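You operate a simulated robot arm through the tools that you are given. There is no shell and no other tool. Be economical: measure what you need, move in short steps, check, and stop when the job is done.

Carry out the task below with a simulated two-armed robot. There is one attempt and no reset: what you move stays moved.

Task
Unplug the black computer case and brush the dust off its fan grille.
Fine: white mains switch off, grey plug beside its block before the panel opens; use the wooden brush and put it back; leave the panel up. Set down upright: grey mains plug, wooden brush. What is to be rubbed or washed off counts as gone when no trace of it is left.

Only the result counts: the job must be done as asked and must still hold three seconds after the hand-in. Knocking over, shifting, dropping, spilling or breaking anything else fails it.

Robot
Two 7-joint arms with fingered hands on one trunk, on a base that drives. Base frame: it is fixed to the floor where the robot stands at the start and does not move with it; the origin is under the middle of the robot, x ahead of it, y to its left, z up; the surface under the hand at the start is at about z = 804. Lengths are in mm, angles in degrees, forces in N, time in s.
The left shoulder is at the start at [36, 125, 1256], the right one opposite. With the tool pointing down near the work surface each hand reaches from about 100 to 800 mm from the robot's upright axis, wherever it stands, measured 20 degrees to its own side. Places, roughly: black computer case [400, -200, 800]; black mains plug (3x3x4 cm) [400, 800, 800]; black side panel [400, -200, 900]; blue memory latch [300, 1300, 800]; dust [500, 0, 900]; green card lock [600, -200, 900]; left sink clip [400, 1200, 800]; left thumbscrew [700, 1400, 1200]; mat beside the dark power block [400, 200, 800]; orange case button [200, -400, 800]; orange memory latch [300, -300, 800]; panel latch [300, -300, 900]; processor lever [400, 1100, 800]; red mains switch [500, 900, 800]; right sink clip [400, 1100, 800]; right thumbscrew [700, 1100, 1200]. Payload 3.6 kg a hand.
The TCP of each hand is the grasp point between the finger pads, 34 mm short of the fingertips. In the tool frame z runs along the fingers and y along their closing line. The gripper opens to 116 mm. The gripper's body begins 40 mm behind the TCP. The gripper is a hand of 5 fingers: y runs from the thumb to the fingers, the wrist lies at [-16, -160, -164] in the tool frame.
Orientation is told as [roll, pitch, yaw] about the base's x, y, z axes, in that order, counted from this pose: with the fingers straight down and the wrist toward the robot, the tool's x, y and z point along [0, 1, 0], [1, 0, 0] and [0, 0, -1] of the base frame.

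Tools
- The arms move only by the tool apply_moves. It takes "left_increments", "right_increments" or both (then of equal length, played together; a hand with none holds still); each is a list that holds one entry, the list of rows, each a list of 6 numbers: the turn, a rotation vector about the tool's x, y, z in degrees, then the shift along the tool's x, y, z in mm. In form: [[[rx, ry, rz, tx, ty, tz], ...]]. A call has 1 to 8 rows; each row shifts and turns the commanded pose from where the row before left it, along the tool's axes as they then stand. Each row takes 0.2 s and may step no farther than 50 mm and 8.6 degrees from the row before; otherwise, the whole call is refused. Where a pose cannot be reached the arm comes as near as it can. A force on the tool above 90 N (or 10 N above the force at the start of the call, whichever is more), or a blocked arm, ends the call early, and 0.2 s more pass. In this call time passes only in rows, and 0.2 s behind the last. The reply holds the time, the measured pose of the TCP, the force on the tool along the base axes, the opening and the grip force, in the units named above and with some noise, with the torque about the TCP (base axes, N m) and any sound that the robot's microphone picked up.
- Cameras (640 x 400 px; columns grow to the right, rows downward): "scene" is now at [118.8, -10.3, 1432.9]; the picture's right is [-0.13, -0.99, -0.00], its down [-0.54, 0.07, -0.84] and it looks along [0.83, -0.11, -0.54] (base axes); focal length 214 px, centre (320, 200). "left" rides on the left gripper at [-69, -134, -110] in its tool frame; the picture's right is [-0.77, -0.19, 0.61], its down [0.59, -0.58, 0.57] and it looks along [0.25, 0.80, 0.55] (tool axes); focal length 256 px, centre (320, 200). "right" rides on the right gripper at [69, -134, -110] in its tool frame; the picture's right is [-0.77, 0.19, -0.61], its down [-0.59, -0.58, 0.57] and it looks along [-0.25, 0.80, 0.55] (tool axes); focal length 256 px, centre (320, 200). There is no depth. A picture from a camera that has moved, and an enlarged one, comes with that camera's place and axes in the base frame and with its lens.
- get_image(camera): a new picture of that camera. It takes no simulated time.
- slide_trunk(by): slides the trunk up (or, below 0, down) by that many mm; the arms and the scene camera ride with it, the base frame stays. It gives what a move gives, with no picture.
- steer(legs): drives the robot by 1 to 6 legs, each [ahead, turn to the left] in mm and degrees, along the robot's own axes; the way and the turn of a leg run together, so that a leg with both is an arc; at most 1500 mm and 180 degrees a leg. The arms and the cameras ride along, it lands a little off, and it stops where it bumps. It gives what a move gives.
- curl_fingers(index, middle, ring, little, thumb_bend, thumb_turn, hand): sets how far each is bent, from 0 (flat) to 1 (curled in); at 0.3 the hand is open as for a grip, at 0.7 the pads meet at the TCP. One left out holds its place. A second passes; each finger stops where it meets its share of the squeeze, and holds until it gets a number again. It is the only way to open and close the hand. It gives what a move gives, with no picture; readings hold the bend of each and the force on index, middle, ring, little, thumb and palm. thumb_turn goes from beside the hand (0) to across from the fingers (1), as for a grip.
- pan_tilt(pan, tilt): turns the head with the scene camera to pan (to the left, within 86 degrees either way) and tilt (down, from -29 to 69), counted from straight ahead of the robot. It gives what a move gives.
- enlarge(camera, box): a new picture of the part [left, top, right, bottom] of that camera's present view, enlarged. It takes no simulated time.
- job_done(): hands the job in; it is judged then, once.

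Go step by step. Nothing tells you exact positions but the pictures and the camera data: compare them with the known pose of the tool, close in by small moves and look again before you grip or let go. The budget is 120 turns and 100 pictures, counting those below and the enlarged ones. Unless the task says otherwise, let go and move clear before handing in.

The tools are called after "Call:" as name(argument=value, ...) on one line, values as JSON. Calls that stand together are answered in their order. apply_moves: Moves the arms, as the interface text tells. Its arguments: {"type":"object","properties":{"left_increments":{"type":"array","items":{"type":"array","items":{"type":"array","items":{"type":"number"}}}},"right_increments":{"type":"array","items":{"type":"array","items":{"type":"array","items":{"type":"number"}}}}},"required":[]} The other tools are called the same way: slide_trunk (by) slides the trunk up or down; curl_fingers (index, middle, ring, little, thumb_bend, thumb_turn, hand) moves the fingers one by one; steer (legs) drives the base; pan_tilt (pan, tilt) turns the head that bears the scene camera; get_image (camera) takes a picture; enlarge (camera, box) takes an enlarged picture of a part of a camera's view; job_done () hands the job in.

At the start:

```text
time: 0.0
left_ee_pos: [566.6, 148.5, 1457.6]
left_tcp_rot: [0.0, 0.0, 0.0]
left_ft_force: [0.6, -0.1, -0.1]
left_torque: [0.01, -0.02, -0.03]
left_finger_gap: 116.0
left_grasp_force: 0.1
left_shape: jaw
left_bend: [0.3, 0.3, 0.3, 0.3, 0.3, 0.97]
left_finger forces: [0.1, 0.0, 0.1, 0.0, 0.1, 0.1]
right_ee_pos: [485.6, -335.4, 1492.9]
right_tcp_rot: [0.0, 0.0, 0.0]
right_ft_force: [0.2, 0.3, 0.0]
right_torque: [-0.02, 0.0, 0.03]
right_finger_gap: 115.9
right_grasp_force: 0.1
right_shape: jaw
right_bend: [0.3, 0.3, 0.3, 0.3, 0.3, 0.97]
right_finger forces: [0.1, 0.0, 0.0, 0.1, 0.0, 0.1]
trunk travel left (down, up): [-450.0, 312.0]
robot x, y, heading: [0.9, 0.5, -0.2]
head pan, tilt: [-7.7, 33.0]
```

scene: 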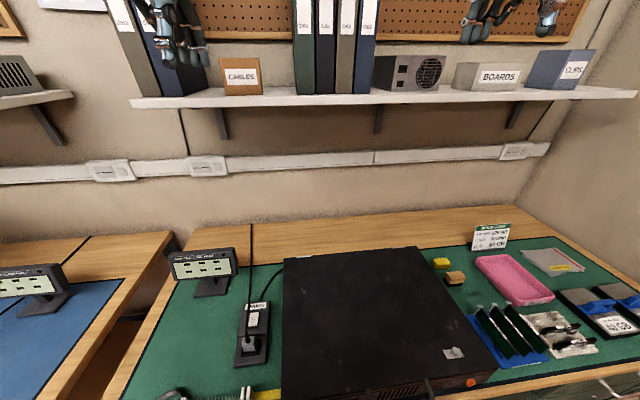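
right: 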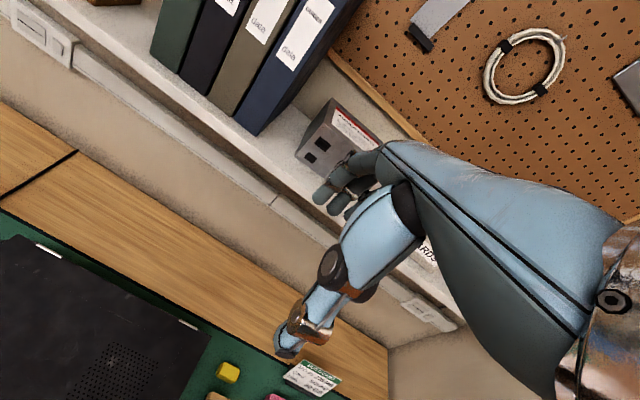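
left: 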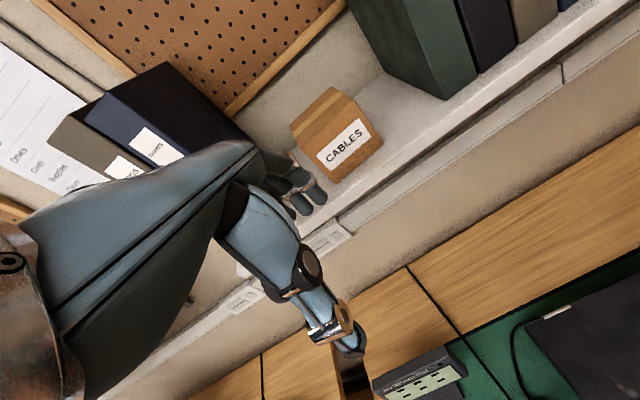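

I see the black case ahead, with a power block and plug to its left. I'll tilt the head down to see the near bench edge.

Call:
pan_tilt(pan=0, tilt=60)

Call:
get_image(camera="scene")

Call:
enlarge(camera="scene", box=[120, 100, 320, 225])

```text
time: 0.9
left_ee_pos: [565.7, 148.2, 1456.5]
left_tcp_rot: [0.1, 0.0, 0.0]
left_ft_force: [0.4, 0.1, 0.3]
left_torque: [-0.03, 0.01, 0.0]
left_finger_gap: 116.0
left_grasp_force: 0.1
left_shape: jaw
left_bend: [0.3, 0.3, 0.3, 0.3, 0.3, 0.97]
left_finger forces: [0.1, 0.1, 0.0, 0.1, 0.0, 0.0]
right_ee_pos: [486.1, -335.5, 1492.8]
right_tcp_rot: [0.0, -0.1, -0.2]
right_ft_force: [0.1, 0.0, -0.5]
right_torque: [-0.03, -0.02, 0.0]
right_finger_gap: 115.7
right_grasp_force: 0.0
right_shape: jaw
right_bend: [0.3, 0.3, 0.3, 0.3, 0.3, 0.97]
right_finger forces: [0.0, 0.0, 0.1, 0.1, 0.1, 0.0]
trunk travel left (down, up): [-450.0, 312.0]
robot x, y, heading: [-2.4, 1.5, 0.1]
head pan, tilt: [0.0, 60.0]
```

```text
96 pictures are left
camera scene: at [97.2, 1.5, 1395.5], right [0.0, -1.0, 0.0], down [-0.87, 0.0, -0.5], along [0.5, 0.0, -0.87], focal length 214 px, centre (320, 200)
```

scene: 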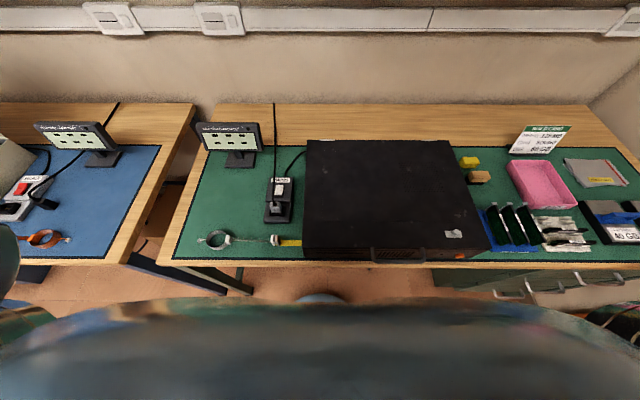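

```text
3.20 times, centred on (220, 162) of scene
camera zoom: at [97.2, 1.5, 1395.5], right [0.0, -1.0, 0.0], down [-0.87, 0.0, -0.5], along [0.5, 0.0, -0.87], focal length 686 px, centre (640, 320)
```

zoom: 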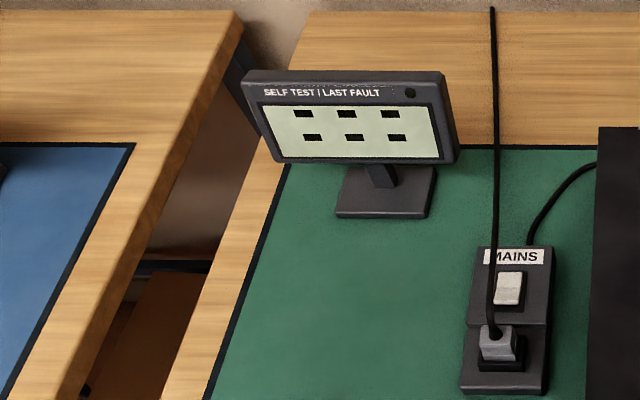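

The grey plug sits in the block at about (385,129), with the switch behind it. I'll zoom in on the near objects and the case.

Call:
enlarge(camera="scene", box=[180, 200, 340, 300])

Call:
enlarge(camera="scene", box=[290, 125, 500, 270])

Call:
enlarge(camera="scene", box=[250, 165, 310, 230])

Call:
enlarge(camera="scene", box=[440, 120, 640, 280])

```text
4.00 times, centred on (260, 250) of scene
camera zoom: at [97.2, 1.5, 1395.5], right [0.0, -1.0, 0.0], down [-0.87, 0.0, -0.5], along [0.5, 0.0, -0.87], focal length 858 px, centre (560, 0)
```

zoom: 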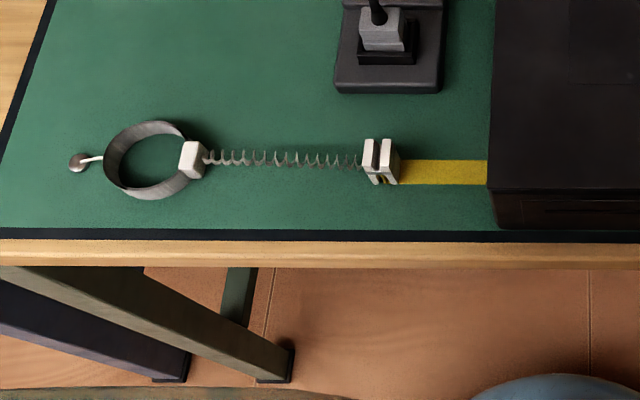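

```text
2.76 times, centred on (395, 198) of scene
camera zoom: at [97.2, 1.5, 1395.5], right [0.0, -1.0, 0.0], down [-0.87, 0.0, -0.5], along [0.5, 0.0, -0.87], focal length 592 px, centre (113, 207)
```

zoom: 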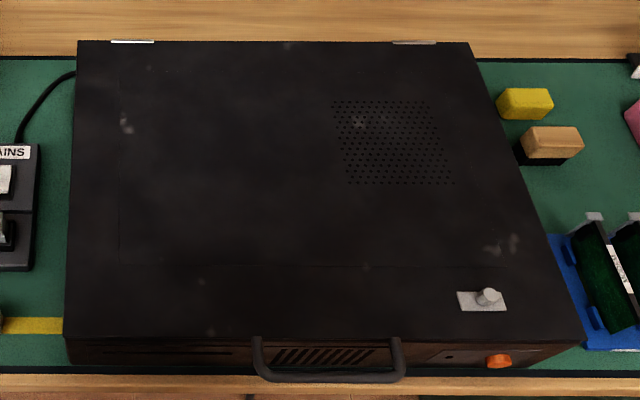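

```text
6.15 times, centred on (280, 198) of scene
camera zoom: at [97.2, 1.5, 1395.5], right [0.0, -1.0, 0.0], down [-0.87, 0.0, -0.5], along [0.5, 0.0, -0.87], focal length 1320 px, centre (566, 215)
```

zoom: 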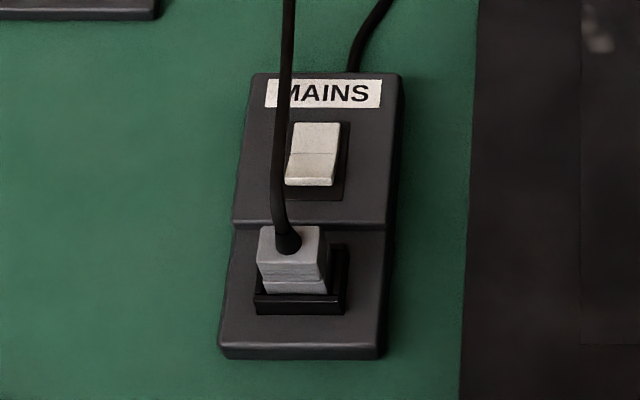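

```text
2.50 times, centred on (540, 200) of scene
camera zoom: at [97.2, 1.5, 1395.5], right [0.0, -1.0, 0.0], down [-0.87, 0.0, -0.5], along [0.5, 0.0, -0.87], focal length 536 px, centre (-230, 200)
```

zoom: 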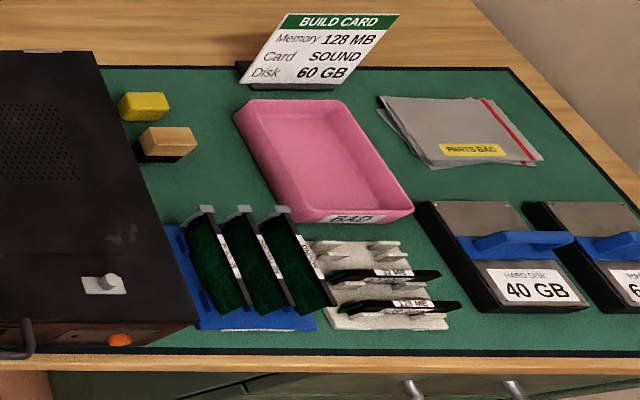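

The panel is hinged at the back with a latch at the front right, and the wooden brush stands to the right of the case. First I bring the left hand down over the power block with one finger extended.

Call:
apply_moves(left_increments=[[[0, 0, 0, 0, -18, 46], [0, 0, 0, 0, -18, 46], [0, 0, 0, 0, -18, 46], [0, 0, 0, 0, -18, 46], [0, 0, 0, 0, -18, 46], [0, 0, 0, 0, -18, 46], [0, 0, 0, 0, -18, 46], [0, 0, 0, 0, 0, 46]]])

Call:
curl_fingers(hand="left", index=0.6, middle=1, ring=1, little=1, thumb_bend=0.3, thumb_turn=0)

Call:
get_image(camera="left")

Call:
get_image(camera="scene")

```text
time: 2.7
left_ee_pos: [446.7, 152.8, 1087.4]
left_tcp_rot: [0.0, -0.1, 0.0]
left_ft_force: [0.4, -0.3, -0.6]
left_torque: [0.0, -0.02, -0.01]
left_finger_gap: 115.9
left_grasp_force: 0.1
left_shape: jaw
left_bend: [0.3, 0.3, 0.3, 0.3, 0.3, 0.97]
left_finger forces: [0.0, 0.0, 0.1, 0.0, 0.0, 0.0]
left hand out of reach, approached as far as the arm can: row 7
right_ee_pos: [486.2, -335.2, 1493.3]
right_tcp_rot: [0.1, -0.2, 0.0]
right_ft_force: [-0.5, 0.2, 0.2]
right_torque: [0.03, -0.03, -0.01]
right_finger_gap: 116.1
right_grasp_force: 0.0
right_shape: jaw
right_bend: [0.3, 0.3, 0.3, 0.3, 0.3, 0.97]
right_finger forces: [0.1, 0.1, 0.0, 0.0, 0.1, 0.0]
trunk travel left (down, up): [-450.0, 312.0]
robot x, y, heading: [0.0, -0.0, 0.1]
head pan, tilt: [0.0, 60.0]
```

```text
time: 3.7
left_ee_pos: [447.6, 153.2, 1088.3]
left_tcp_rot: [0.0, 0.1, 0.0]
left_ft_force: [-0.4, 0.0, 0.3]
left_torque: [-0.01, 0.0, 0.02]
left_finger_gap: 136.7
left_grasp_force: 0.1
left_shape: fingers
left_bend: [0.6, 1.0, 1.0, 1.0, 0.3, 0.0]
left_finger forces: [0.1, 0.1, 0.1, 0.0, 0.1, 0.1]
right_ee_pos: [486.5, -335.3, 1491.7]
right_tcp_rot: [-0.1, 0.2, -0.1]
right_ft_force: [-0.1, 0.0, 0.1]
right_torque: [0.0, -0.01, -0.03]
right_finger_gap: 115.8
right_grasp_force: 0.1
right_shape: jaw
right_bend: [0.3, 0.3, 0.3, 0.3, 0.3, 0.97]
right_finger forces: [0.0, 0.1, 0.1, 0.0, 0.1, 0.1]
trunk travel left (down, up): [-450.0, 312.0]
robot x, y, heading: [-1.0, 0.1, 0.4]
head pan, tilt: [0.0, 60.0]
```

```text
90 pictures are left
camera left: at [312.2, 84.3, 1199.3], right [-0.19, -0.77, -0.61], down [-0.58, 0.59, -0.57], along [0.8, 0.25, -0.55], focal length 256 px, centre (320, 200)
```

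left: 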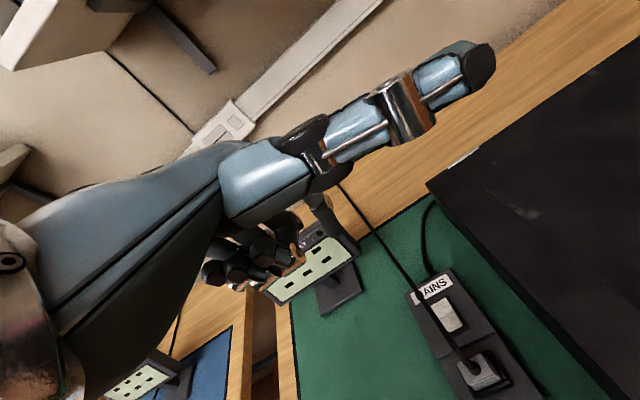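

```text
89 pictures are left
camera scene: at [97.1, 1.6, 1395.5], right [0.0, -1.0, 0.0], down [-0.87, 0.0, -0.5], along [0.5, 0.0, -0.87], focal length 214 px, centre (320, 200)
```

scene: 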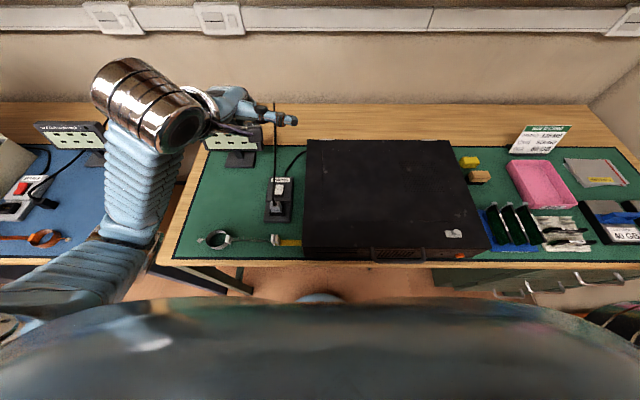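

The thumb sticks out sideways, which would be in the way. I'll bring it into a pinch with the index instead and look.

Call:
curl_fingers(hand="left", index=0.65, thumb_bend=0.65, thumb_turn=1)

Call:
get_image(camera="left")

Call:
enlarge(camera="scene", box=[180, 70, 310, 150])

```text
time: 4.7
left_ee_pos: [448.3, 152.7, 1088.7]
left_tcp_rot: [0.0, 0.0, 0.0]
left_ft_force: [0.6, 0.0, -0.5]
left_torque: [-0.03, -0.01, 0.01]
left_finger_gap: 16.9
left_grasp_force: 0.0
left_shape: fingers
left_bend: [0.65, 1.0, 1.0, 1.0, 0.65, 1.0]
left_finger forces: [0.1, 0.0, 0.0, 0.0, 0.1, 0.0]
right_ee_pos: [485.5, -335.9, 1491.5]
right_tcp_rot: [0.0, 0.0, -0.1]
right_ft_force: [0.0, -0.2, 0.5]
right_torque: [0.0, 0.0, 0.01]
right_finger_gap: 116.2
right_grasp_force: 0.1
right_shape: jaw
right_bend: [0.3, 0.3, 0.3, 0.3, 0.3, 0.97]
right_finger forces: [0.0, 0.0, 0.0, 0.0, 0.0, 0.0]
trunk travel left (down, up): [-450.0, 312.0]
robot x, y, heading: [-1.1, -2.1, 0.1]
head pan, tilt: [0.0, 60.0]
```

```text
88 pictures are left
camera left: at [312.2, 84.3, 1199.3], right [-0.19, -0.77, -0.61], down [-0.58, 0.59, -0.57], along [0.8, 0.25, -0.55], focal length 256 px, centre (320, 200)
```

left: 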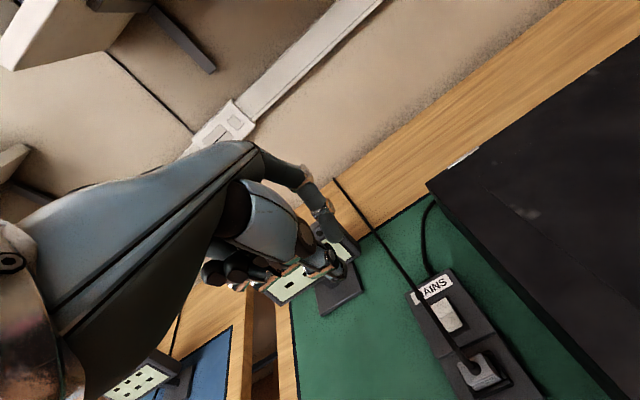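

```text
4.92 times, centred on (245, 110) of scene
camera zoom: at [97.1, 1.5, 1395.5], right [0.0, -1.0, 0.0], down [-0.87, 0.0, -0.5], along [0.5, 0.0, -0.87], focal length 1056 px, centre (689, 643)
```

zoom: 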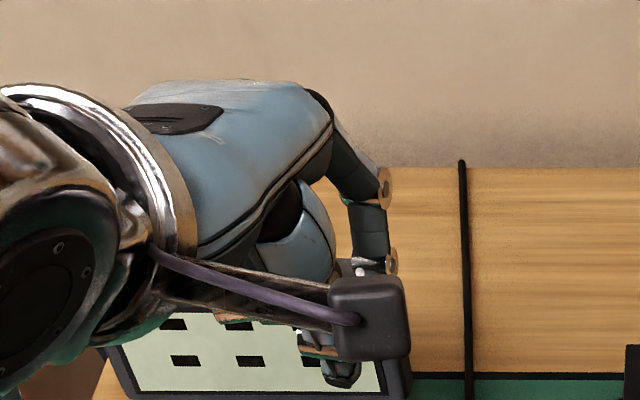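

The pinched fingertips are roughly on the TCP axis, 34–44 mm beyond it. I'll look closely at the rocker to see which way it tips.

Call:
enlarge(camera="left", box=[400, 260, 530, 400])

Call:
enlarge(camera="scene", box=[0, 160, 60, 220])

```text
2.86 times, centred on (465, 330) of left
camera zoom: at [312.2, 84.3, 1199.3], right [-0.19, -0.77, -0.61], down [-0.58, 0.59, -0.57], along [0.8, 0.25, -0.55], focal length 731 px, centre (-94, -171)
```

zoom: 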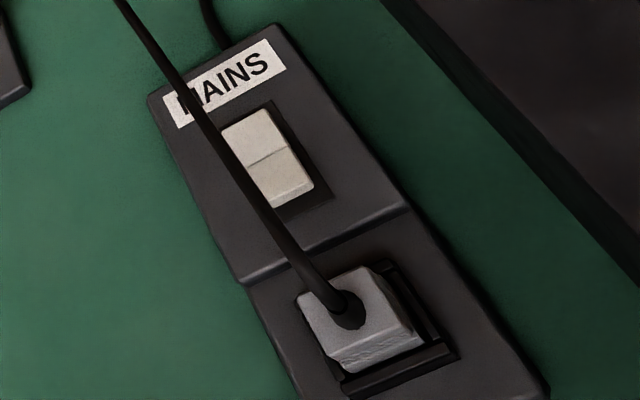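

```text
6.67 times, centred on (30, 190) of scene
camera zoom: at [97.1, 1.5, 1395.5], right [0.0, -1.0, 0.0], down [-0.87, 0.0, -0.5], along [0.5, 0.0, -0.87], focal length 1430 px, centre (2253, 267)
```

zoom: 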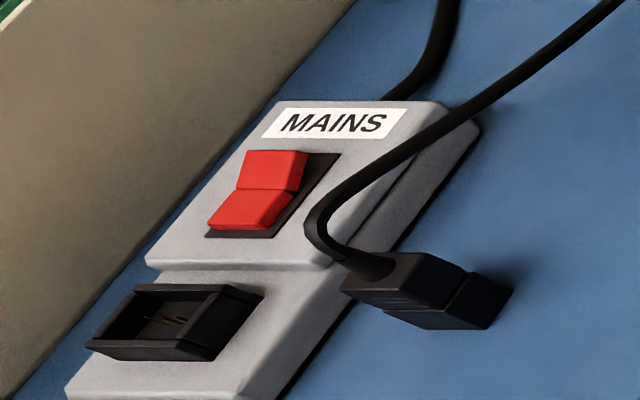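

The near half of the rocker is raised (on), so I press there, at about (443,126). I bring the pinched fingertips above it and check.

Call:
apply_moves(left_increments=[[[0, 0, 0, -15, -2, 44], [0, 0, 0, -15, -2, 44], [0, 0, 0, 0, 0, 40]]])

Call:
get_image(camera="left")

Call:
enlarge(camera="scene", box=[220, 130, 320, 230])

```text
time: 5.5
left_ee_pos: [444.1, 124.8, 960.9]
left_tcp_rot: [0.0, -0.1, 0.0]
left_ft_force: [0.4, -0.9, -0.4]
left_torque: [0.0, 0.01, 0.03]
left_finger_gap: 16.8
left_grasp_force: 0.0
left_shape: fingers
left_bend: [0.65, 1.0, 1.0, 1.0, 0.65, 1.0]
left_finger forces: [0.0, 0.0, 0.0, 0.0, 0.1, 0.0]
right_ee_pos: [485.6, -335.1, 1493.2]
right_tcp_rot: [0.1, 0.0, -0.1]
right_ft_force: [0.4, 0.5, 0.8]
right_torque: [-0.04, 0.05, 0.0]
right_finger_gap: 115.8
right_grasp_force: 0.0
right_shape: jaw
right_bend: [0.3, 0.3, 0.3, 0.3, 0.3, 0.97]
right_finger forces: [0.0, 0.0, 0.0, 0.1, 0.0, 0.0]
trunk travel left (down, up): [-450.0, 312.0]
robot x, y, heading: [2.7, 1.4, -0.1]
head pan, tilt: [0.0, 60.0]
```

```text
84 pictures are left
camera left: at [308.3, 54.8, 1071.1], right [-0.19, -0.77, -0.61], down [-0.58, 0.59, -0.57], along [0.8, 0.25, -0.55], focal length 256 px, centre (320, 200)
```

left: 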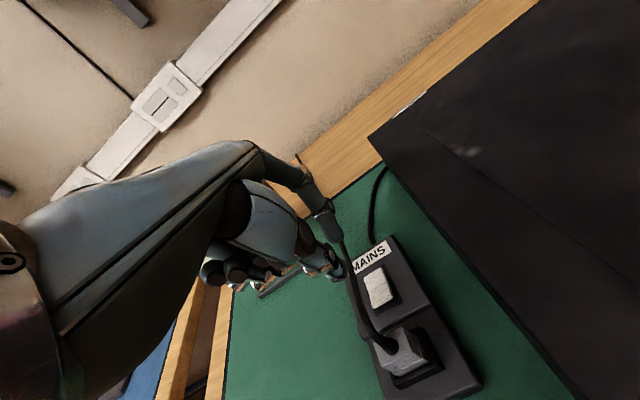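

```text
4.00 times, centred on (270, 180) of scene
camera zoom: at [96.7, 1.8, 1395.5], right [0.0, -1.0, 0.0], down [-0.87, 0.0, -0.5], along [0.5, 0.0, -0.87], focal length 858 px, centre (520, 280)
```

zoom: 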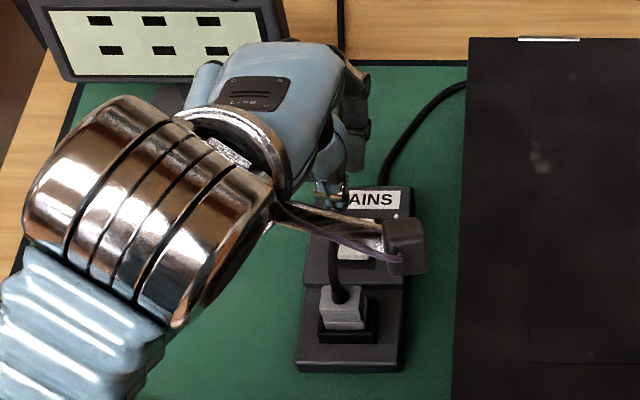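

Call:
enlarge(camera="left", box=[260, 160, 460, 360])

```text
2.00 times, centred on (360, 260) of left
camera zoom: at [308.3, 54.8, 1071.1], right [-0.19, -0.77, -0.61], down [-0.58, 0.59, -0.57], along [0.8, 0.25, -0.55], focal length 512 px, centre (240, 80)
```

zoom: 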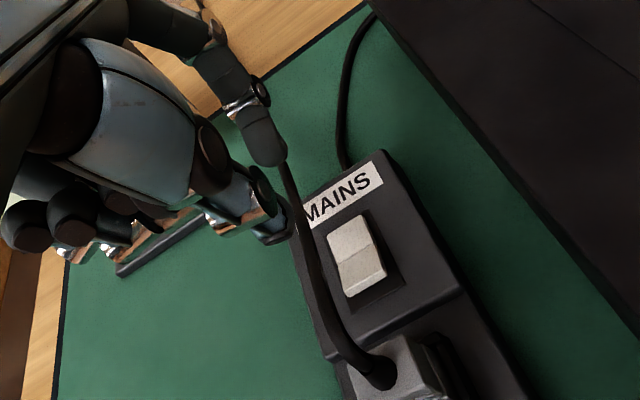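

The thumb and index tips are at different heights, so I'll tuck the thumb into the palm to leave a clean index finger.

Call:
curl_fingers(hand="left", index=0.5, thumb_bend=1)

Call:
enlarge(camera="left", box=[260, 160, 460, 360])

```text
time: 6.5
left_ee_pos: [443.0, 123.2, 961.0]
left_tcp_rot: [0.0, -0.1, 0.0]
left_ft_force: [-0.2, 0.0, -0.3]
left_torque: [-0.03, 0.01, 0.0]
left_finger_gap: 27.4
left_grasp_force: 0.1
left_shape: fingers
left_bend: [0.5, 1.0, 1.0, 1.0, 0.99, 1.0]
left_finger forces: [0.0, 0.0, 0.0, 0.0, 0.0, 0.0]
right_ee_pos: [485.9, -334.8, 1492.0]
right_tcp_rot: [0.0, 0.1, -0.1]
right_ft_force: [1.0, -0.4, -0.3]
right_torque: [-0.01, 0.06, 0.03]
right_finger_gap: 116.0
right_grasp_force: 0.0
right_shape: jaw
right_bend: [0.3, 0.3, 0.3, 0.3, 0.3, 0.97]
right_finger forces: [0.1, 0.0, 0.0, 0.0, 0.0, 0.0]
trunk travel left (down, up): [-450.0, 312.0]
robot x, y, heading: [0.7, -2.7, -0.1]
head pan, tilt: [0.0, 60.0]
```

```text
2.00 times, centred on (360, 260) of left
camera zoom: at [308.7, 54.7, 1071.5], right [-0.19, -0.77, -0.61], down [-0.58, 0.59, -0.57], along [0.8, 0.25, -0.55], focal length 512 px, centre (240, 80)
```

zoom: 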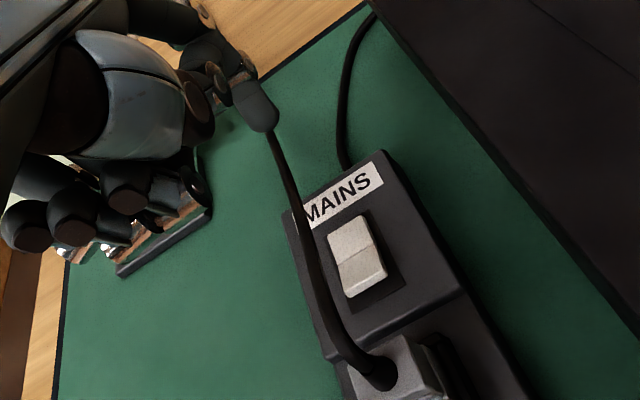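

Call:
enlarge(camera="scene", box=[240, 130, 310, 200])

```text
5.71 times, centred on (275, 165) of scene
camera zoom: at [97.1, 1.5, 1395.5], right [0.0, -1.0, 0.0], down [-0.87, 0.0, -0.5], along [0.5, 0.0, -0.87], focal length 1226 px, centre (577, 400)
```

zoom: 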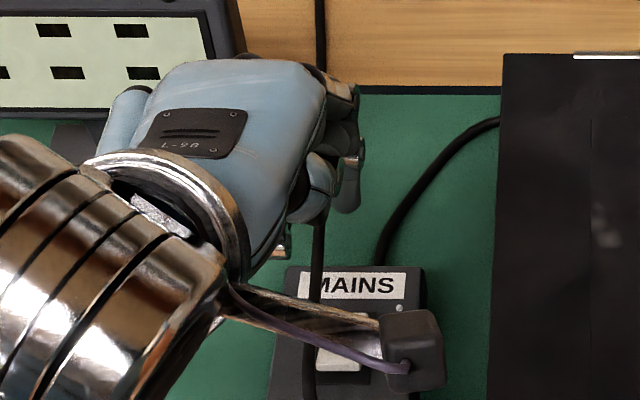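

Triangulated, the index tip is at offset (+17,−14,−18) from the TCP. I shift so it is over the near half of the rocker and go down to just above it.

Call:
apply_moves(left_increments=[[[0, 0, 0, 16, -17, 0], [0, 0, 0, 0, 0, 30], [0, 0, 0, 0, 0, 30], [0, 0, 0, 0, 0, 20]]])

Call:
enlarge(camera="left", box=[220, 120, 420, 320])

```text
time: 7.5
left_ee_pos: [426.4, 139.5, 882.0]
left_tcp_rot: [0.0, 0.0, 0.1]
left_ft_force: [-0.1, 0.6, 0.5]
left_torque: [0.0, 0.0, 0.01]
left_finger_gap: 27.7
left_grasp_force: 0.1
left_shape: fingers
left_bend: [0.5, 1.0, 1.0, 1.0, 0.99, 1.0]
left_finger forces: [0.1, 0.0, 0.0, 0.1, 0.1, 0.0]
right_ee_pos: [486.6, -335.9, 1491.4]
right_tcp_rot: [0.2, 0.0, -0.1]
right_ft_force: [0.6, -0.2, 0.6]
right_torque: [0.04, -0.02, 0.01]
right_finger_gap: 116.1
right_grasp_force: 0.1
right_shape: jaw
right_bend: [0.3, 0.3, 0.3, 0.3, 0.3, 0.97]
right_finger forces: [0.0, 0.1, 0.1, 0.0, 0.1, 0.0]
trunk travel left (down, up): [-450.0, 312.0]
robot x, y, heading: [0.8, 2.4, 0.0]
head pan, tilt: [0.0, 60.0]
```

```text
2.00 times, centred on (320, 220) of left
camera zoom: at [290.7, 70.2, 992.3], right [-0.19, -0.77, -0.61], down [-0.58, 0.59, -0.57], along [0.8, 0.25, -0.55], focal length 512 px, centre (320, 160)
```

zoom: 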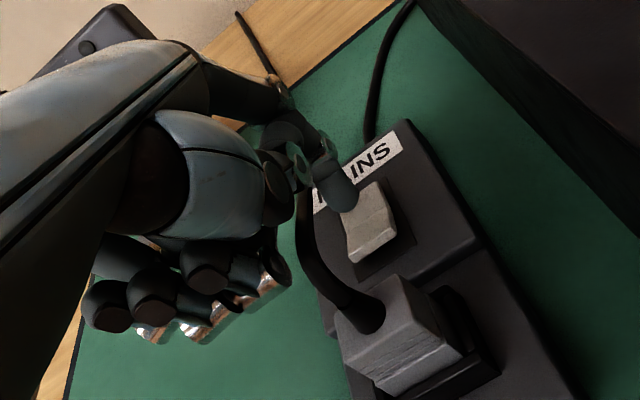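

The tip is right above the near half of the rocker. I press down in small steps.

Call:
apply_moves(left_increments=[[[0, 0, 0, 0, -2, 8], [0, 0, 0, 0, 0, 6], [0, 0, 0, 0, 0, 5], [0, 0, 0, 0, 0, 5], [0, 0, 0, 0, 0, 4], [0, 0, 0, 0, 0, 4], [0, 0, 0, 0, 0, 4]]])

Call:
enlarge(camera="left", box=[220, 120, 420, 320])

```text
time: 9.1
left_ee_pos: [429.1, 136.6, 861.7]
left_tcp_rot: [-0.3, -2.7, -0.3]
left_ft_force: [2.6, 11.4, 68.3]
left_torque: [-0.52, -2.42, 0.37]
left_finger_gap: 19.4
left_grasp_force: 34.7
left_shape: fingers
left_bend: [0.72, 1.0, 1.0, 1.0, 1.0, 1.0]
left_finger forces: [69.1, 0.1, 0.0, 0.1, 0.0, 0.0]
right_ee_pos: [480.1, -334.9, 1495.4]
right_tcp_rot: [0.1, -0.3, -0.2]
right_ft_force: [-0.3, -0.1, -0.1]
right_torque: [0.0, 0.01, -0.02]
right_finger_gap: 116.0
right_grasp_force: 0.0
right_shape: jaw
right_bend: [0.3, 0.3, 0.3, 0.3, 0.3, 0.97]
right_finger forces: [0.0, 0.0, 0.1, 0.0, 0.0, 0.1]
trunk travel left (down, up): [-450.0, 312.0]
robot x, y, heading: [-0.8, -3.0, -0.1]
head pan, tilt: [0.0, 60.0]
```

```text
2.00 times, centred on (320, 220) of left
camera zoom: at [289.0, 69.4, 966.2], right [-0.16, -0.77, -0.61], down [-0.55, 0.59, -0.59], along [0.82, 0.24, -0.52], focal length 512 px, centre (320, 160)
```

zoom: 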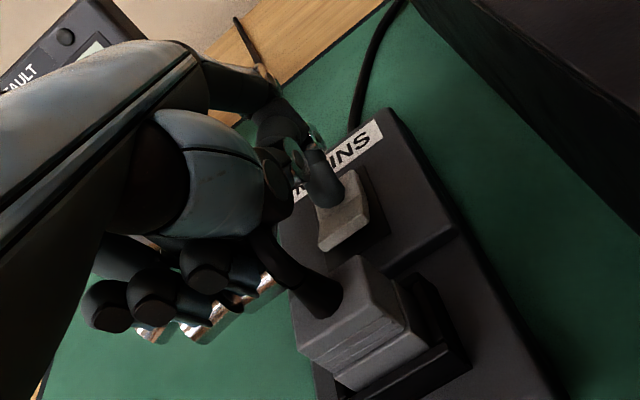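

The finger pressed near the middle without toggling, judging by the picture. I'll lift off and look.

Call:
apply_moves(left_increments=[[[0, 0, 0, 0, 0, -15], [0, 0, 0, 0, 0, -15], [0, 0, 0, 0, 0, -10]]])

Call:
enlarge(camera="left", box=[220, 120, 420, 320])

```text
time: 9.9
left_ee_pos: [422.0, 139.3, 884.3]
left_tcp_rot: [0.0, 0.4, 0.0]
left_ft_force: [0.9, 0.5, 0.4]
left_torque: [0.01, -0.02, 0.0]
left_finger_gap: 26.0
left_grasp_force: 0.1
left_shape: fingers
left_bend: [0.49, 1.0, 1.0, 1.0, 0.99, 1.0]
left_finger forces: [0.0, 0.1, 0.0, 0.1, 0.1, 0.0]
right_ee_pos: [486.9, -334.8, 1492.8]
right_tcp_rot: [0.0, 0.0, 0.0]
right_ft_force: [0.4, -1.1, -0.2]
right_torque: [-0.01, -0.01, -0.03]
right_finger_gap: 115.8
right_grasp_force: 0.1
right_shape: jaw
right_bend: [0.3, 0.3, 0.3, 0.3, 0.3, 0.97]
right_finger forces: [0.0, 0.1, 0.0, 0.0, 0.0, 0.1]
trunk travel left (down, up): [-450.0, 312.0]
robot x, y, heading: [-1.9, 0.4, -0.0]
head pan, tilt: [0.0, 60.0]
```

```text
2.00 times, centred on (320, 220) of left
camera zoom: at [288.1, 70.4, 995.3], right [-0.19, -0.77, -0.61], down [-0.58, 0.59, -0.56], along [0.79, 0.25, -0.56], focal length 512 px, centre (320, 160)
```

zoom: 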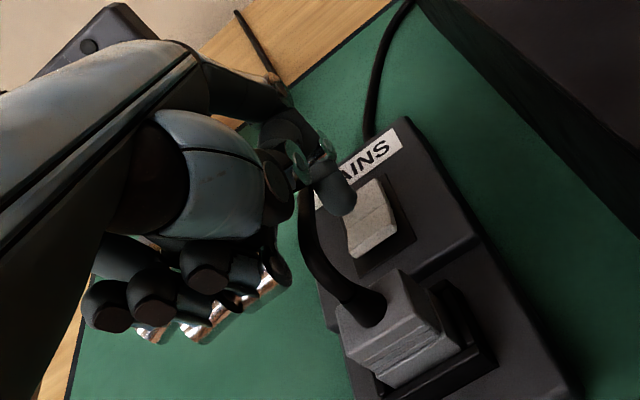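

Call:
enlarge(camera="left", box=[310, 190, 380, 260])

Call:
enlarge(camera="scene", box=[255, 165, 305, 215])

```text
5.71 times, centred on (345, 225) of left
camera zoom: at [288.1, 70.4, 995.3], right [-0.19, -0.77, -0.61], down [-0.58, 0.59, -0.56], along [0.79, 0.25, -0.56], focal length 1463 px, centre (177, 57)
```

zoom: 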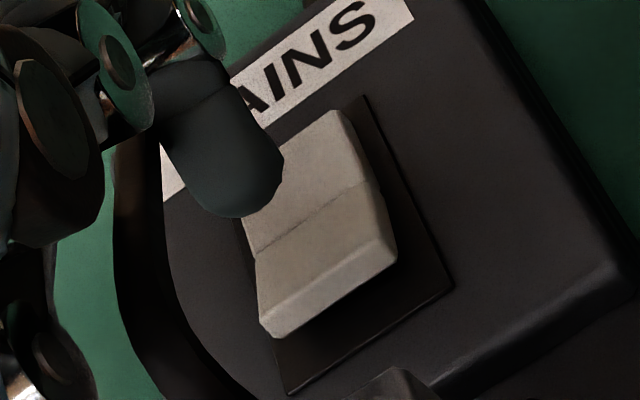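

```text
8.00 times, centred on (280, 190) of scene
camera zoom: at [96.7, 1.6, 1395.1], right [0.0, -1.0, 0.0], down [-0.87, 0.0, -0.5], along [0.5, 0.0, -0.87], focal length 1716 px, centre (640, 280)
```

zoom: 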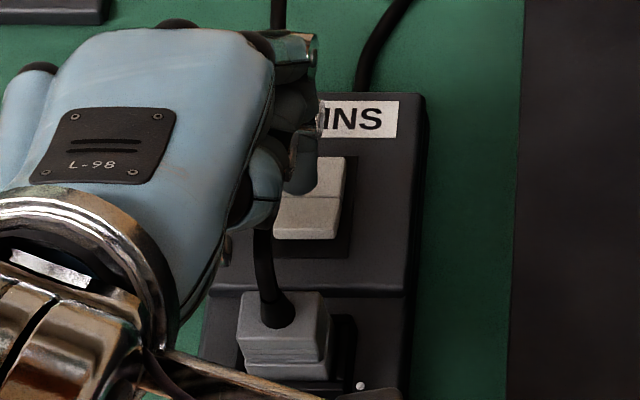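

The tip was pressing at the seam; it's about 9 mm too far back. I'll shift toward the robot and press again.

Call:
apply_moves(left_increments=[[[0, 0, 0, 0, -9, 0], [0, 0, 0, 0, 0, 14], [0, 0, 0, 0, 0, 8], [0, 0, 0, 0, 0, 5], [0, 0, 0, 0, 0, 4], [0, 0, 0, 0, 0, 4]]])

Call:
enlarge(camera="left", box=[290, 170, 390, 270])

```text
time: 11.3
left_ee_pos: [417.8, 137.3, 861.9]
left_tcp_rot: [-0.3, -2.0, -0.2]
left_ft_force: [1.7, 10.3, 57.9]
left_torque: [-0.44, -1.75, 0.32]
left_finger_gap: 21.3
left_grasp_force: 28.9
left_shape: fingers
left_bend: [0.72, 1.0, 1.0, 1.0, 1.0, 1.0]
left_finger forces: [57.8, 0.1, 0.0, 0.1, 0.0, 0.0]
right_ee_pos: [481.9, -335.5, 1495.0]
right_tcp_rot: [0.0, -0.3, 0.0]
right_ft_force: [0.3, -0.5, 0.0]
right_torque: [0.02, 0.01, -0.01]
right_finger_gap: 115.8
right_grasp_force: 0.1
right_shape: jaw
right_bend: [0.3, 0.3, 0.3, 0.3, 0.3, 0.97]
right_finger forces: [0.0, 0.0, 0.0, 0.0, 0.0, 0.1]
trunk travel left (down, up): [-450.0, 312.0]
robot x, y, heading: [2.4, -1.1, -0.0]
head pan, tilt: [0.0, 60.0]
```

```text
4.00 times, centred on (340, 220) of left
camera zoom: at [279.4, 69.9, 969.1], right [-0.17, -0.77, -0.61], down [-0.56, 0.59, -0.59], along [0.81, 0.24, -0.53], focal length 1024 px, centre (240, 120)
```

zoom: 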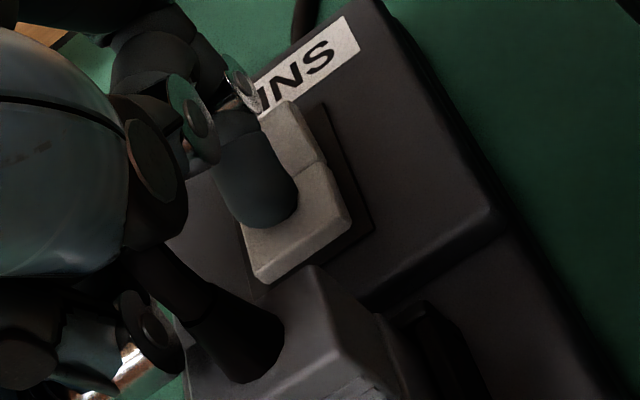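

In this view the far end now looks raised, so it may have toggled. I'll lift off and check.

Call:
apply_moves(left_increments=[[[0, 0, 0, 0, 0, -20], [0, 0, 0, 0, 0, -30], [0, 0, 0, 0, 0, -50]]])

Call:
enlarge(camera="left", box=[320, 220, 440, 340])

```text
time: 12.1
left_ee_pos: [415.7, 138.5, 948.7]
left_tcp_rot: [0.0, 0.3, -0.1]
left_ft_force: [-1.1, 0.1, 0.5]
left_torque: [-0.02, 0.02, -0.02]
left_finger_gap: 25.6
left_grasp_force: 0.1
left_shape: fingers
left_bend: [0.49, 1.0, 1.0, 1.0, 0.99, 1.0]
left_finger forces: [0.0, 0.0, 0.0, 0.0, 0.0, 0.0]
right_ee_pos: [487.8, -334.7, 1492.7]
right_tcp_rot: [0.0, 0.0, 0.0]
right_ft_force: [0.2, 0.0, -0.2]
right_torque: [-0.03, 0.0, 0.01]
right_finger_gap: 116.0
right_grasp_force: 0.1
right_shape: jaw
right_bend: [0.3, 0.3, 0.3, 0.3, 0.3, 0.97]
right_finger forces: [0.1, 0.0, 0.0, 0.1, 0.0, 0.0]
trunk travel left (down, up): [-450.0, 312.0]
robot x, y, heading: [-1.4, 0.8, -0.2]
head pan, tilt: [0.0, 60.0]
```

```text
3.33 times, centred on (380, 280) of left
camera zoom: at [280.9, 70.1, 1060.1], right [-0.19, -0.77, -0.61], down [-0.58, 0.59, -0.56], along [0.79, 0.25, -0.56], focal length 853 px, centre (120, -67)
```

zoom: 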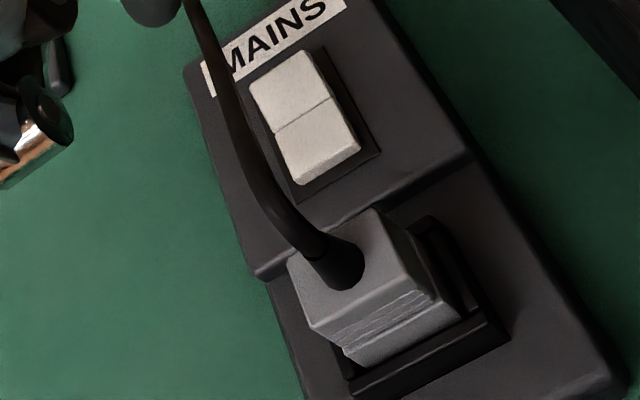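

The rocker's near end is now down, so the switch is off. Next I raise the hand, turn it to grip the plug across y, and open the index, middle and thumb.

Call:
apply_moves(left_increments=[[[0, 0, 0, 0, 0, -40], [0, 0, 8.4, 0, 0, -20], [0, 0, 8.4, 0, 0, 0], [0, 0, 8.4, 0, 0, 0], [0, 0, 8.4, 0, 0, 0], [0, 0, 8.4, 0, 0, 0], [0, 0, 8.4, 0, 0, 0], [0, 0, 8.4, 0, 0, 0]]])

Call:
apply_moves(left_increments=[[[0, 0, 8.4, 0, 0, 0], [0, 0, 8.4, 0, 0, 0], [0, 0, 8.4, 0, 0, 0], [0, 0, 6, 0, 0, 0]]])

Call:
curl_fingers(hand="left", index=0.4, middle=0.4, thumb_bend=0.4, thumb_turn=1)

Call:
get_image(camera="scene")

Call:
get_image(camera="left")

```text
time: 13.9
left_ee_pos: [421.8, 139.4, 1007.5]
left_tcp_rot: [-0.1, -0.1, -58.9]
left_ft_force: [-0.4, -0.2, -0.5]
left_torque: [0.01, 0.0, -0.02]
left_finger_gap: 25.6
left_grasp_force: 0.1
left_shape: fingers
left_bend: [0.49, 1.0, 1.0, 1.0, 0.99, 1.0]
left_finger forces: [0.1, 0.0, 0.1, 0.0, 0.1, 0.0]
left hand out of reach, approached as far as the arm can: row 2
right_ee_pos: [486.5, -335.1, 1492.6]
right_tcp_rot: [0.0, 0.0, -0.2]
right_ft_force: [0.6, 0.8, -0.1]
right_torque: [-0.01, 0.03, -0.05]
right_finger_gap: 116.0
right_grasp_force: 0.1
right_shape: jaw
right_bend: [0.3, 0.3, 0.3, 0.3, 0.3, 0.97]
right_finger forces: [0.0, 0.0, 0.1, 0.0, 0.0, 0.0]
trunk travel left (down, up): [-450.0, 312.0]
robot x, y, heading: [-0.5, 0.1, -0.3]
head pan, tilt: [0.0, 60.0]
```

```text
time: 14.9
left_ee_pos: [421.9, 138.7, 1007.5]
left_tcp_rot: [0.0, -0.1, -90.1]
left_ft_force: [-0.7, 0.7, 0.2]
left_torque: [0.02, 0.04, 0.03]
left_finger_gap: 25.5
left_grasp_force: 0.2
left_shape: fingers
left_bend: [0.49, 1.0, 1.0, 1.0, 0.99, 1.0]
left_finger forces: [0.1, 0.1, 0.0, 0.0, 0.0, 0.0]
right_ee_pos: [486.4, -335.8, 1493.0]
right_tcp_rot: [0.0, 0.0, -0.2]
right_ft_force: [-0.2, 0.6, -0.2]
right_torque: [0.02, 0.0, 0.03]
right_finger_gap: 116.1
right_grasp_force: 0.1
right_shape: jaw
right_bend: [0.3, 0.3, 0.3, 0.3, 0.3, 0.97]
right_finger forces: [0.0, 0.0, 0.0, 0.0, 0.0, 0.0]
trunk travel left (down, up): [-450.0, 312.0]
robot x, y, heading: [-1.4, 1.4, -0.1]
head pan, tilt: [0.0, 60.0]
```

```text
time: 15.9
left_ee_pos: [421.3, 138.5, 1008.3]
left_tcp_rot: [0.0, 0.1, -90.0]
left_ft_force: [-0.3, -0.2, 0.3]
left_torque: [-0.01, -0.05, 0.0]
left_finger_gap: 88.2
left_grasp_force: 0.1
left_shape: fingers
left_bend: [0.4, 0.4, 1.0, 1.0, 0.4, 0.99]
left_finger forces: [0.0, 0.0, 0.0, 0.1, 0.0, 0.0]
right_ee_pos: [486.0, -334.4, 1493.5]
right_tcp_rot: [0.1, -0.1, 0.0]
right_ft_force: [-0.4, 0.0, 0.6]
right_torque: [0.0, 0.0, -0.03]
right_finger_gap: 116.1
right_grasp_force: 0.1
right_shape: jaw
right_bend: [0.3, 0.3, 0.3, 0.3, 0.3, 0.97]
right_finger forces: [0.1, 0.0, 0.1, 0.0, 0.0, 0.0]
trunk travel left (down, up): [-450.0, 312.0]
robot x, y, heading: [2.0, -0.1, 0.0]
head pan, tilt: [0.0, 60.0]
```

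```text
72 pictures are left
camera scene: at [97.1, 1.7, 1395.5], right [0.0, -1.0, 0.0], down [-0.87, 0.0, -0.5], along [0.5, 0.0, -0.87], focal length 214 px, centre (320, 200)
```

scene: 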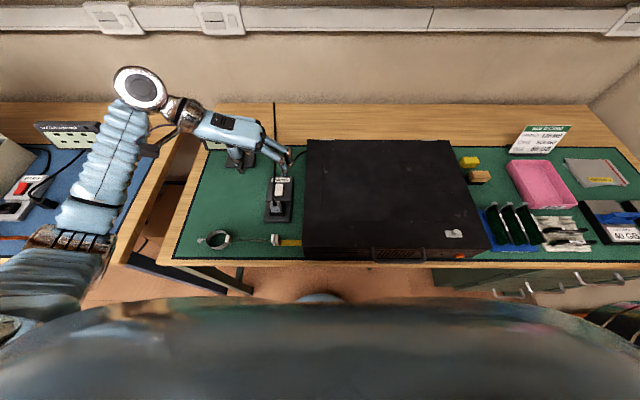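

```text
71 pictures are left
camera left: at [350.7, 273.0, 1118.9], right [-0.77, 0.19, -0.61], down [0.59, 0.58, -0.57], along [0.25, -0.8, -0.55], focal length 256 px, centre (320, 200)
```

left: 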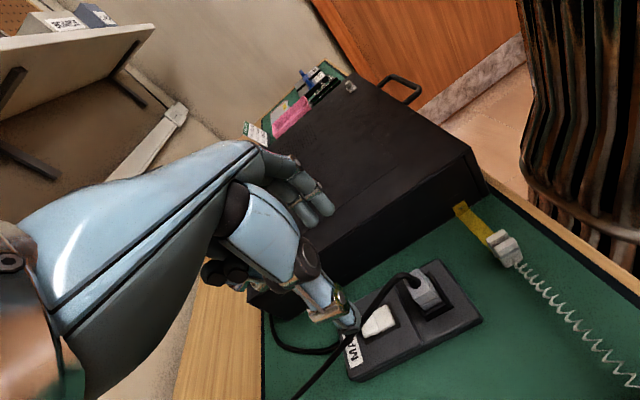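

Triangulation puts the case top at z≈889 and the plug at about (388,130). I move the open pinch above the plug and look.

Call:
apply_moves(left_increments=[[[0, 0, 0, -16, 4, 10], [0, 0, 0, -15, 4, 40], [0, 0, 0, 0, 0, 45]]])

Call:
enlarge(camera="left", box=[240, 150, 480, 350])

Call:
enlarge(camera="scene", box=[220, 140, 310, 230])

```text
time: 16.7
left_ee_pos: [389.8, 130.1, 912.7]
left_tcp_rot: [0.0, 0.0, -90.0]
left_ft_force: [0.3, 0.4, 0.7]
left_torque: [0.01, 0.03, -0.03]
left_finger_gap: 88.3
left_grasp_force: 0.0
left_shape: fingers
left_bend: [0.4, 0.4, 1.0, 1.0, 0.4, 0.99]
left_finger forces: [0.0, 0.0, 0.0, 0.0, 0.0, 0.1]
right_ee_pos: [485.9, -334.9, 1493.1]
right_tcp_rot: [0.0, -0.1, -0.1]
right_ft_force: [-0.2, 0.0, 0.3]
right_torque: [-0.03, -0.02, 0.05]
right_finger_gap: 116.0
right_grasp_force: 0.1
right_shape: jaw
right_bend: [0.3, 0.3, 0.3, 0.3, 0.3, 0.97]
right_finger forces: [0.0, 0.1, 0.0, 0.0, 0.0, 0.0]
trunk travel left (down, up): [-450.0, 312.0]
robot x, y, heading: [0.7, 3.3, 0.2]
head pan, tilt: [0.0, 60.0]
```

```text
2.00 times, centred on (360, 250) of left
camera zoom: at [320.2, 264.8, 1023.6], right [-0.77, 0.19, -0.61], down [0.59, 0.58, -0.57], along [0.25, -0.8, -0.55], focal length 512 px, centre (240, 100)
```

zoom: 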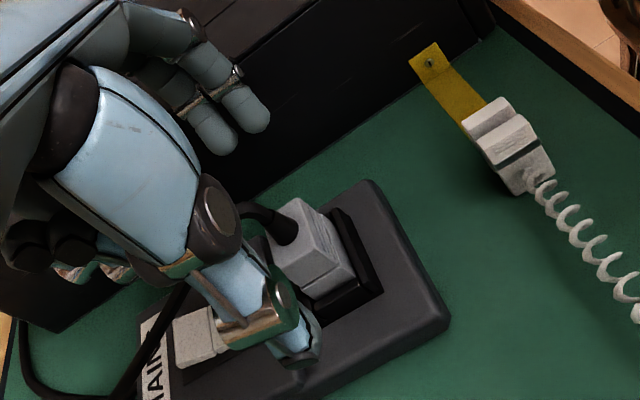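

```text
4.44 times, centred on (265, 185) of scene
camera zoom: at [97.4, 1.8, 1395.4], right [0.0, -1.0, 0.0], down [-0.87, 0.0, -0.5], along [0.5, 0.0, -0.87], focal length 953 px, centre (564, 267)
```

zoom: 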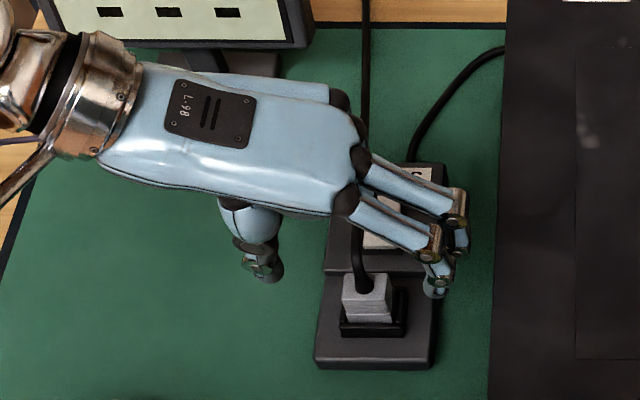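

The fingers straddle the plug (top at z≈852). I lower the hand to TCP z≈866 and close gently.

Call:
apply_moves(left_increments=[[[0, 0, 0, 1, 0, 20], [0, 0, 0, 0, 0, 15], [0, 0, 0, 0, 0, 12]]])

Call:
enlarge(camera="left", box=[240, 120, 440, 320])

Call:
enlarge(camera="scene", box=[240, 160, 310, 230])

```text
time: 17.5
left_ee_pos: [391.1, 130.4, 866.5]
left_tcp_rot: [0.1, -0.1, -90.0]
left_ft_force: [0.8, -0.6, -0.6]
left_torque: [0.03, 0.02, -0.04]
left_finger_gap: 88.1
left_grasp_force: 0.1
left_shape: fingers
left_bend: [0.4, 0.4, 1.0, 1.0, 0.4, 0.99]
left_finger forces: [0.0, 0.0, 0.1, 0.0, 0.1, 0.0]
right_ee_pos: [484.4, -335.2, 1491.5]
right_tcp_rot: [0.0, 0.0, -0.2]
right_ft_force: [-0.1, -0.5, 1.2]
right_torque: [0.02, -0.02, 0.03]
right_finger_gap: 116.1
right_grasp_force: 0.0
right_shape: jaw
right_bend: [0.3, 0.3, 0.3, 0.3, 0.3, 0.97]
right_finger forces: [0.0, 0.0, 0.1, 0.0, 0.0, 0.1]
trunk travel left (down, up): [-450.0, 312.0]
robot x, y, heading: [-0.4, 0.5, -0.1]
head pan, tilt: [0.0, 60.0]
```

```text
2.00 times, centred on (340, 220) of left
camera zoom: at [321.2, 264.6, 976.9], right [-0.77, 0.19, -0.61], down [0.59, 0.58, -0.57], along [0.25, -0.8, -0.55], focal length 512 px, centre (280, 160)
```

zoom: 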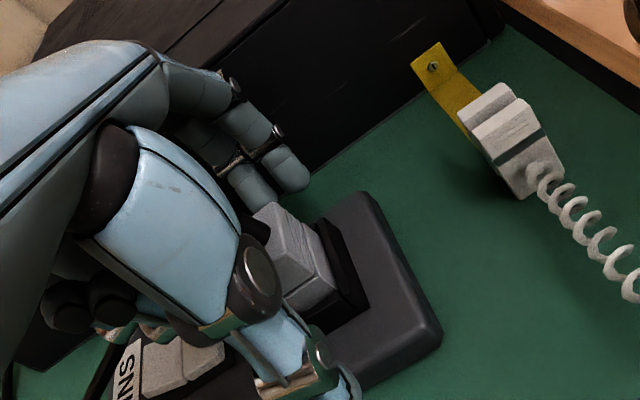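

```text
5.71 times, centred on (275, 195) of scene
camera zoom: at [97.2, 1.8, 1395.5], right [0.0, -1.0, 0.0], down [-0.87, 0.0, -0.5], along [0.5, 0.0, -0.87], focal length 1226 px, centre (577, 229)
```

zoom: 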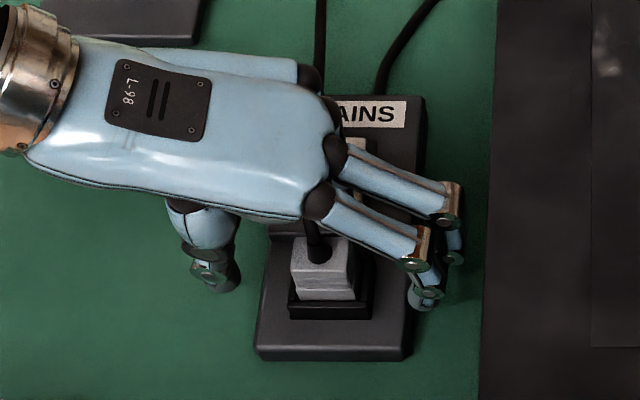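

Call:
curl_fingers(hand="left", index=0.7, middle=0.7, thumb_bend=0.7)

Call:
enlarge(camera="scene", box=[240, 160, 310, 230])

```text
time: 18.5
left_ee_pos: [390.9, 128.3, 867.9]
left_tcp_rot: [0.1, -0.2, -90.1]
left_ft_force: [1.9, -14.7, 12.1]
left_torque: [-0.75, -0.09, 0.21]
left_finger_gap: 27.8
left_grasp_force: 25.8
left_shape: fingers
left_bend: [0.62, 0.59, 1.0, 1.0, 0.65, 1.0]
left_finger forces: [18.8, 16.2, 0.1, 0.0, 15.4, 0.0]
right_ee_pos: [485.9, -336.9, 1492.9]
right_tcp_rot: [0.0, -0.1, -0.1]
right_ft_force: [-0.1, -0.1, 0.6]
right_torque: [0.03, -0.01, 0.0]
right_finger_gap: 116.1
right_grasp_force: 0.1
right_shape: jaw
right_bend: [0.3, 0.3, 0.3, 0.3, 0.3, 0.97]
right_finger forces: [0.0, 0.0, 0.0, 0.1, 0.1, 0.0]
trunk travel left (down, up): [-450.0, 312.0]
robot x, y, heading: [-0.1, 1.3, -0.3]
head pan, tilt: [0.0, 60.0]
```

```text
5.71 times, centred on (275, 195) of scene
camera zoom: at [96.5, -0.7, 1395.6], right [0.0, -1.0, 0.0], down [-0.87, 0.0, -0.5], along [0.5, 0.0, -0.87], focal length 1226 px, centre (577, 229)
```

zoom: 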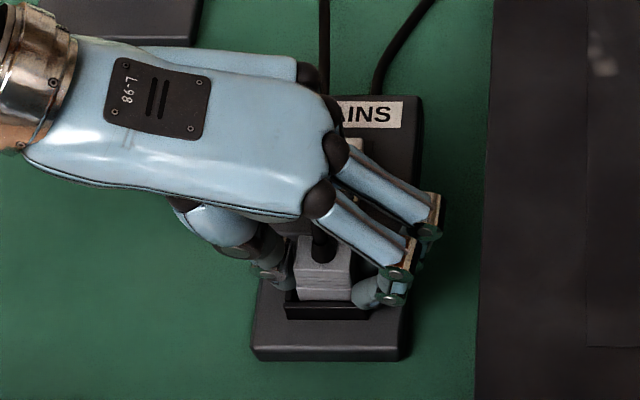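

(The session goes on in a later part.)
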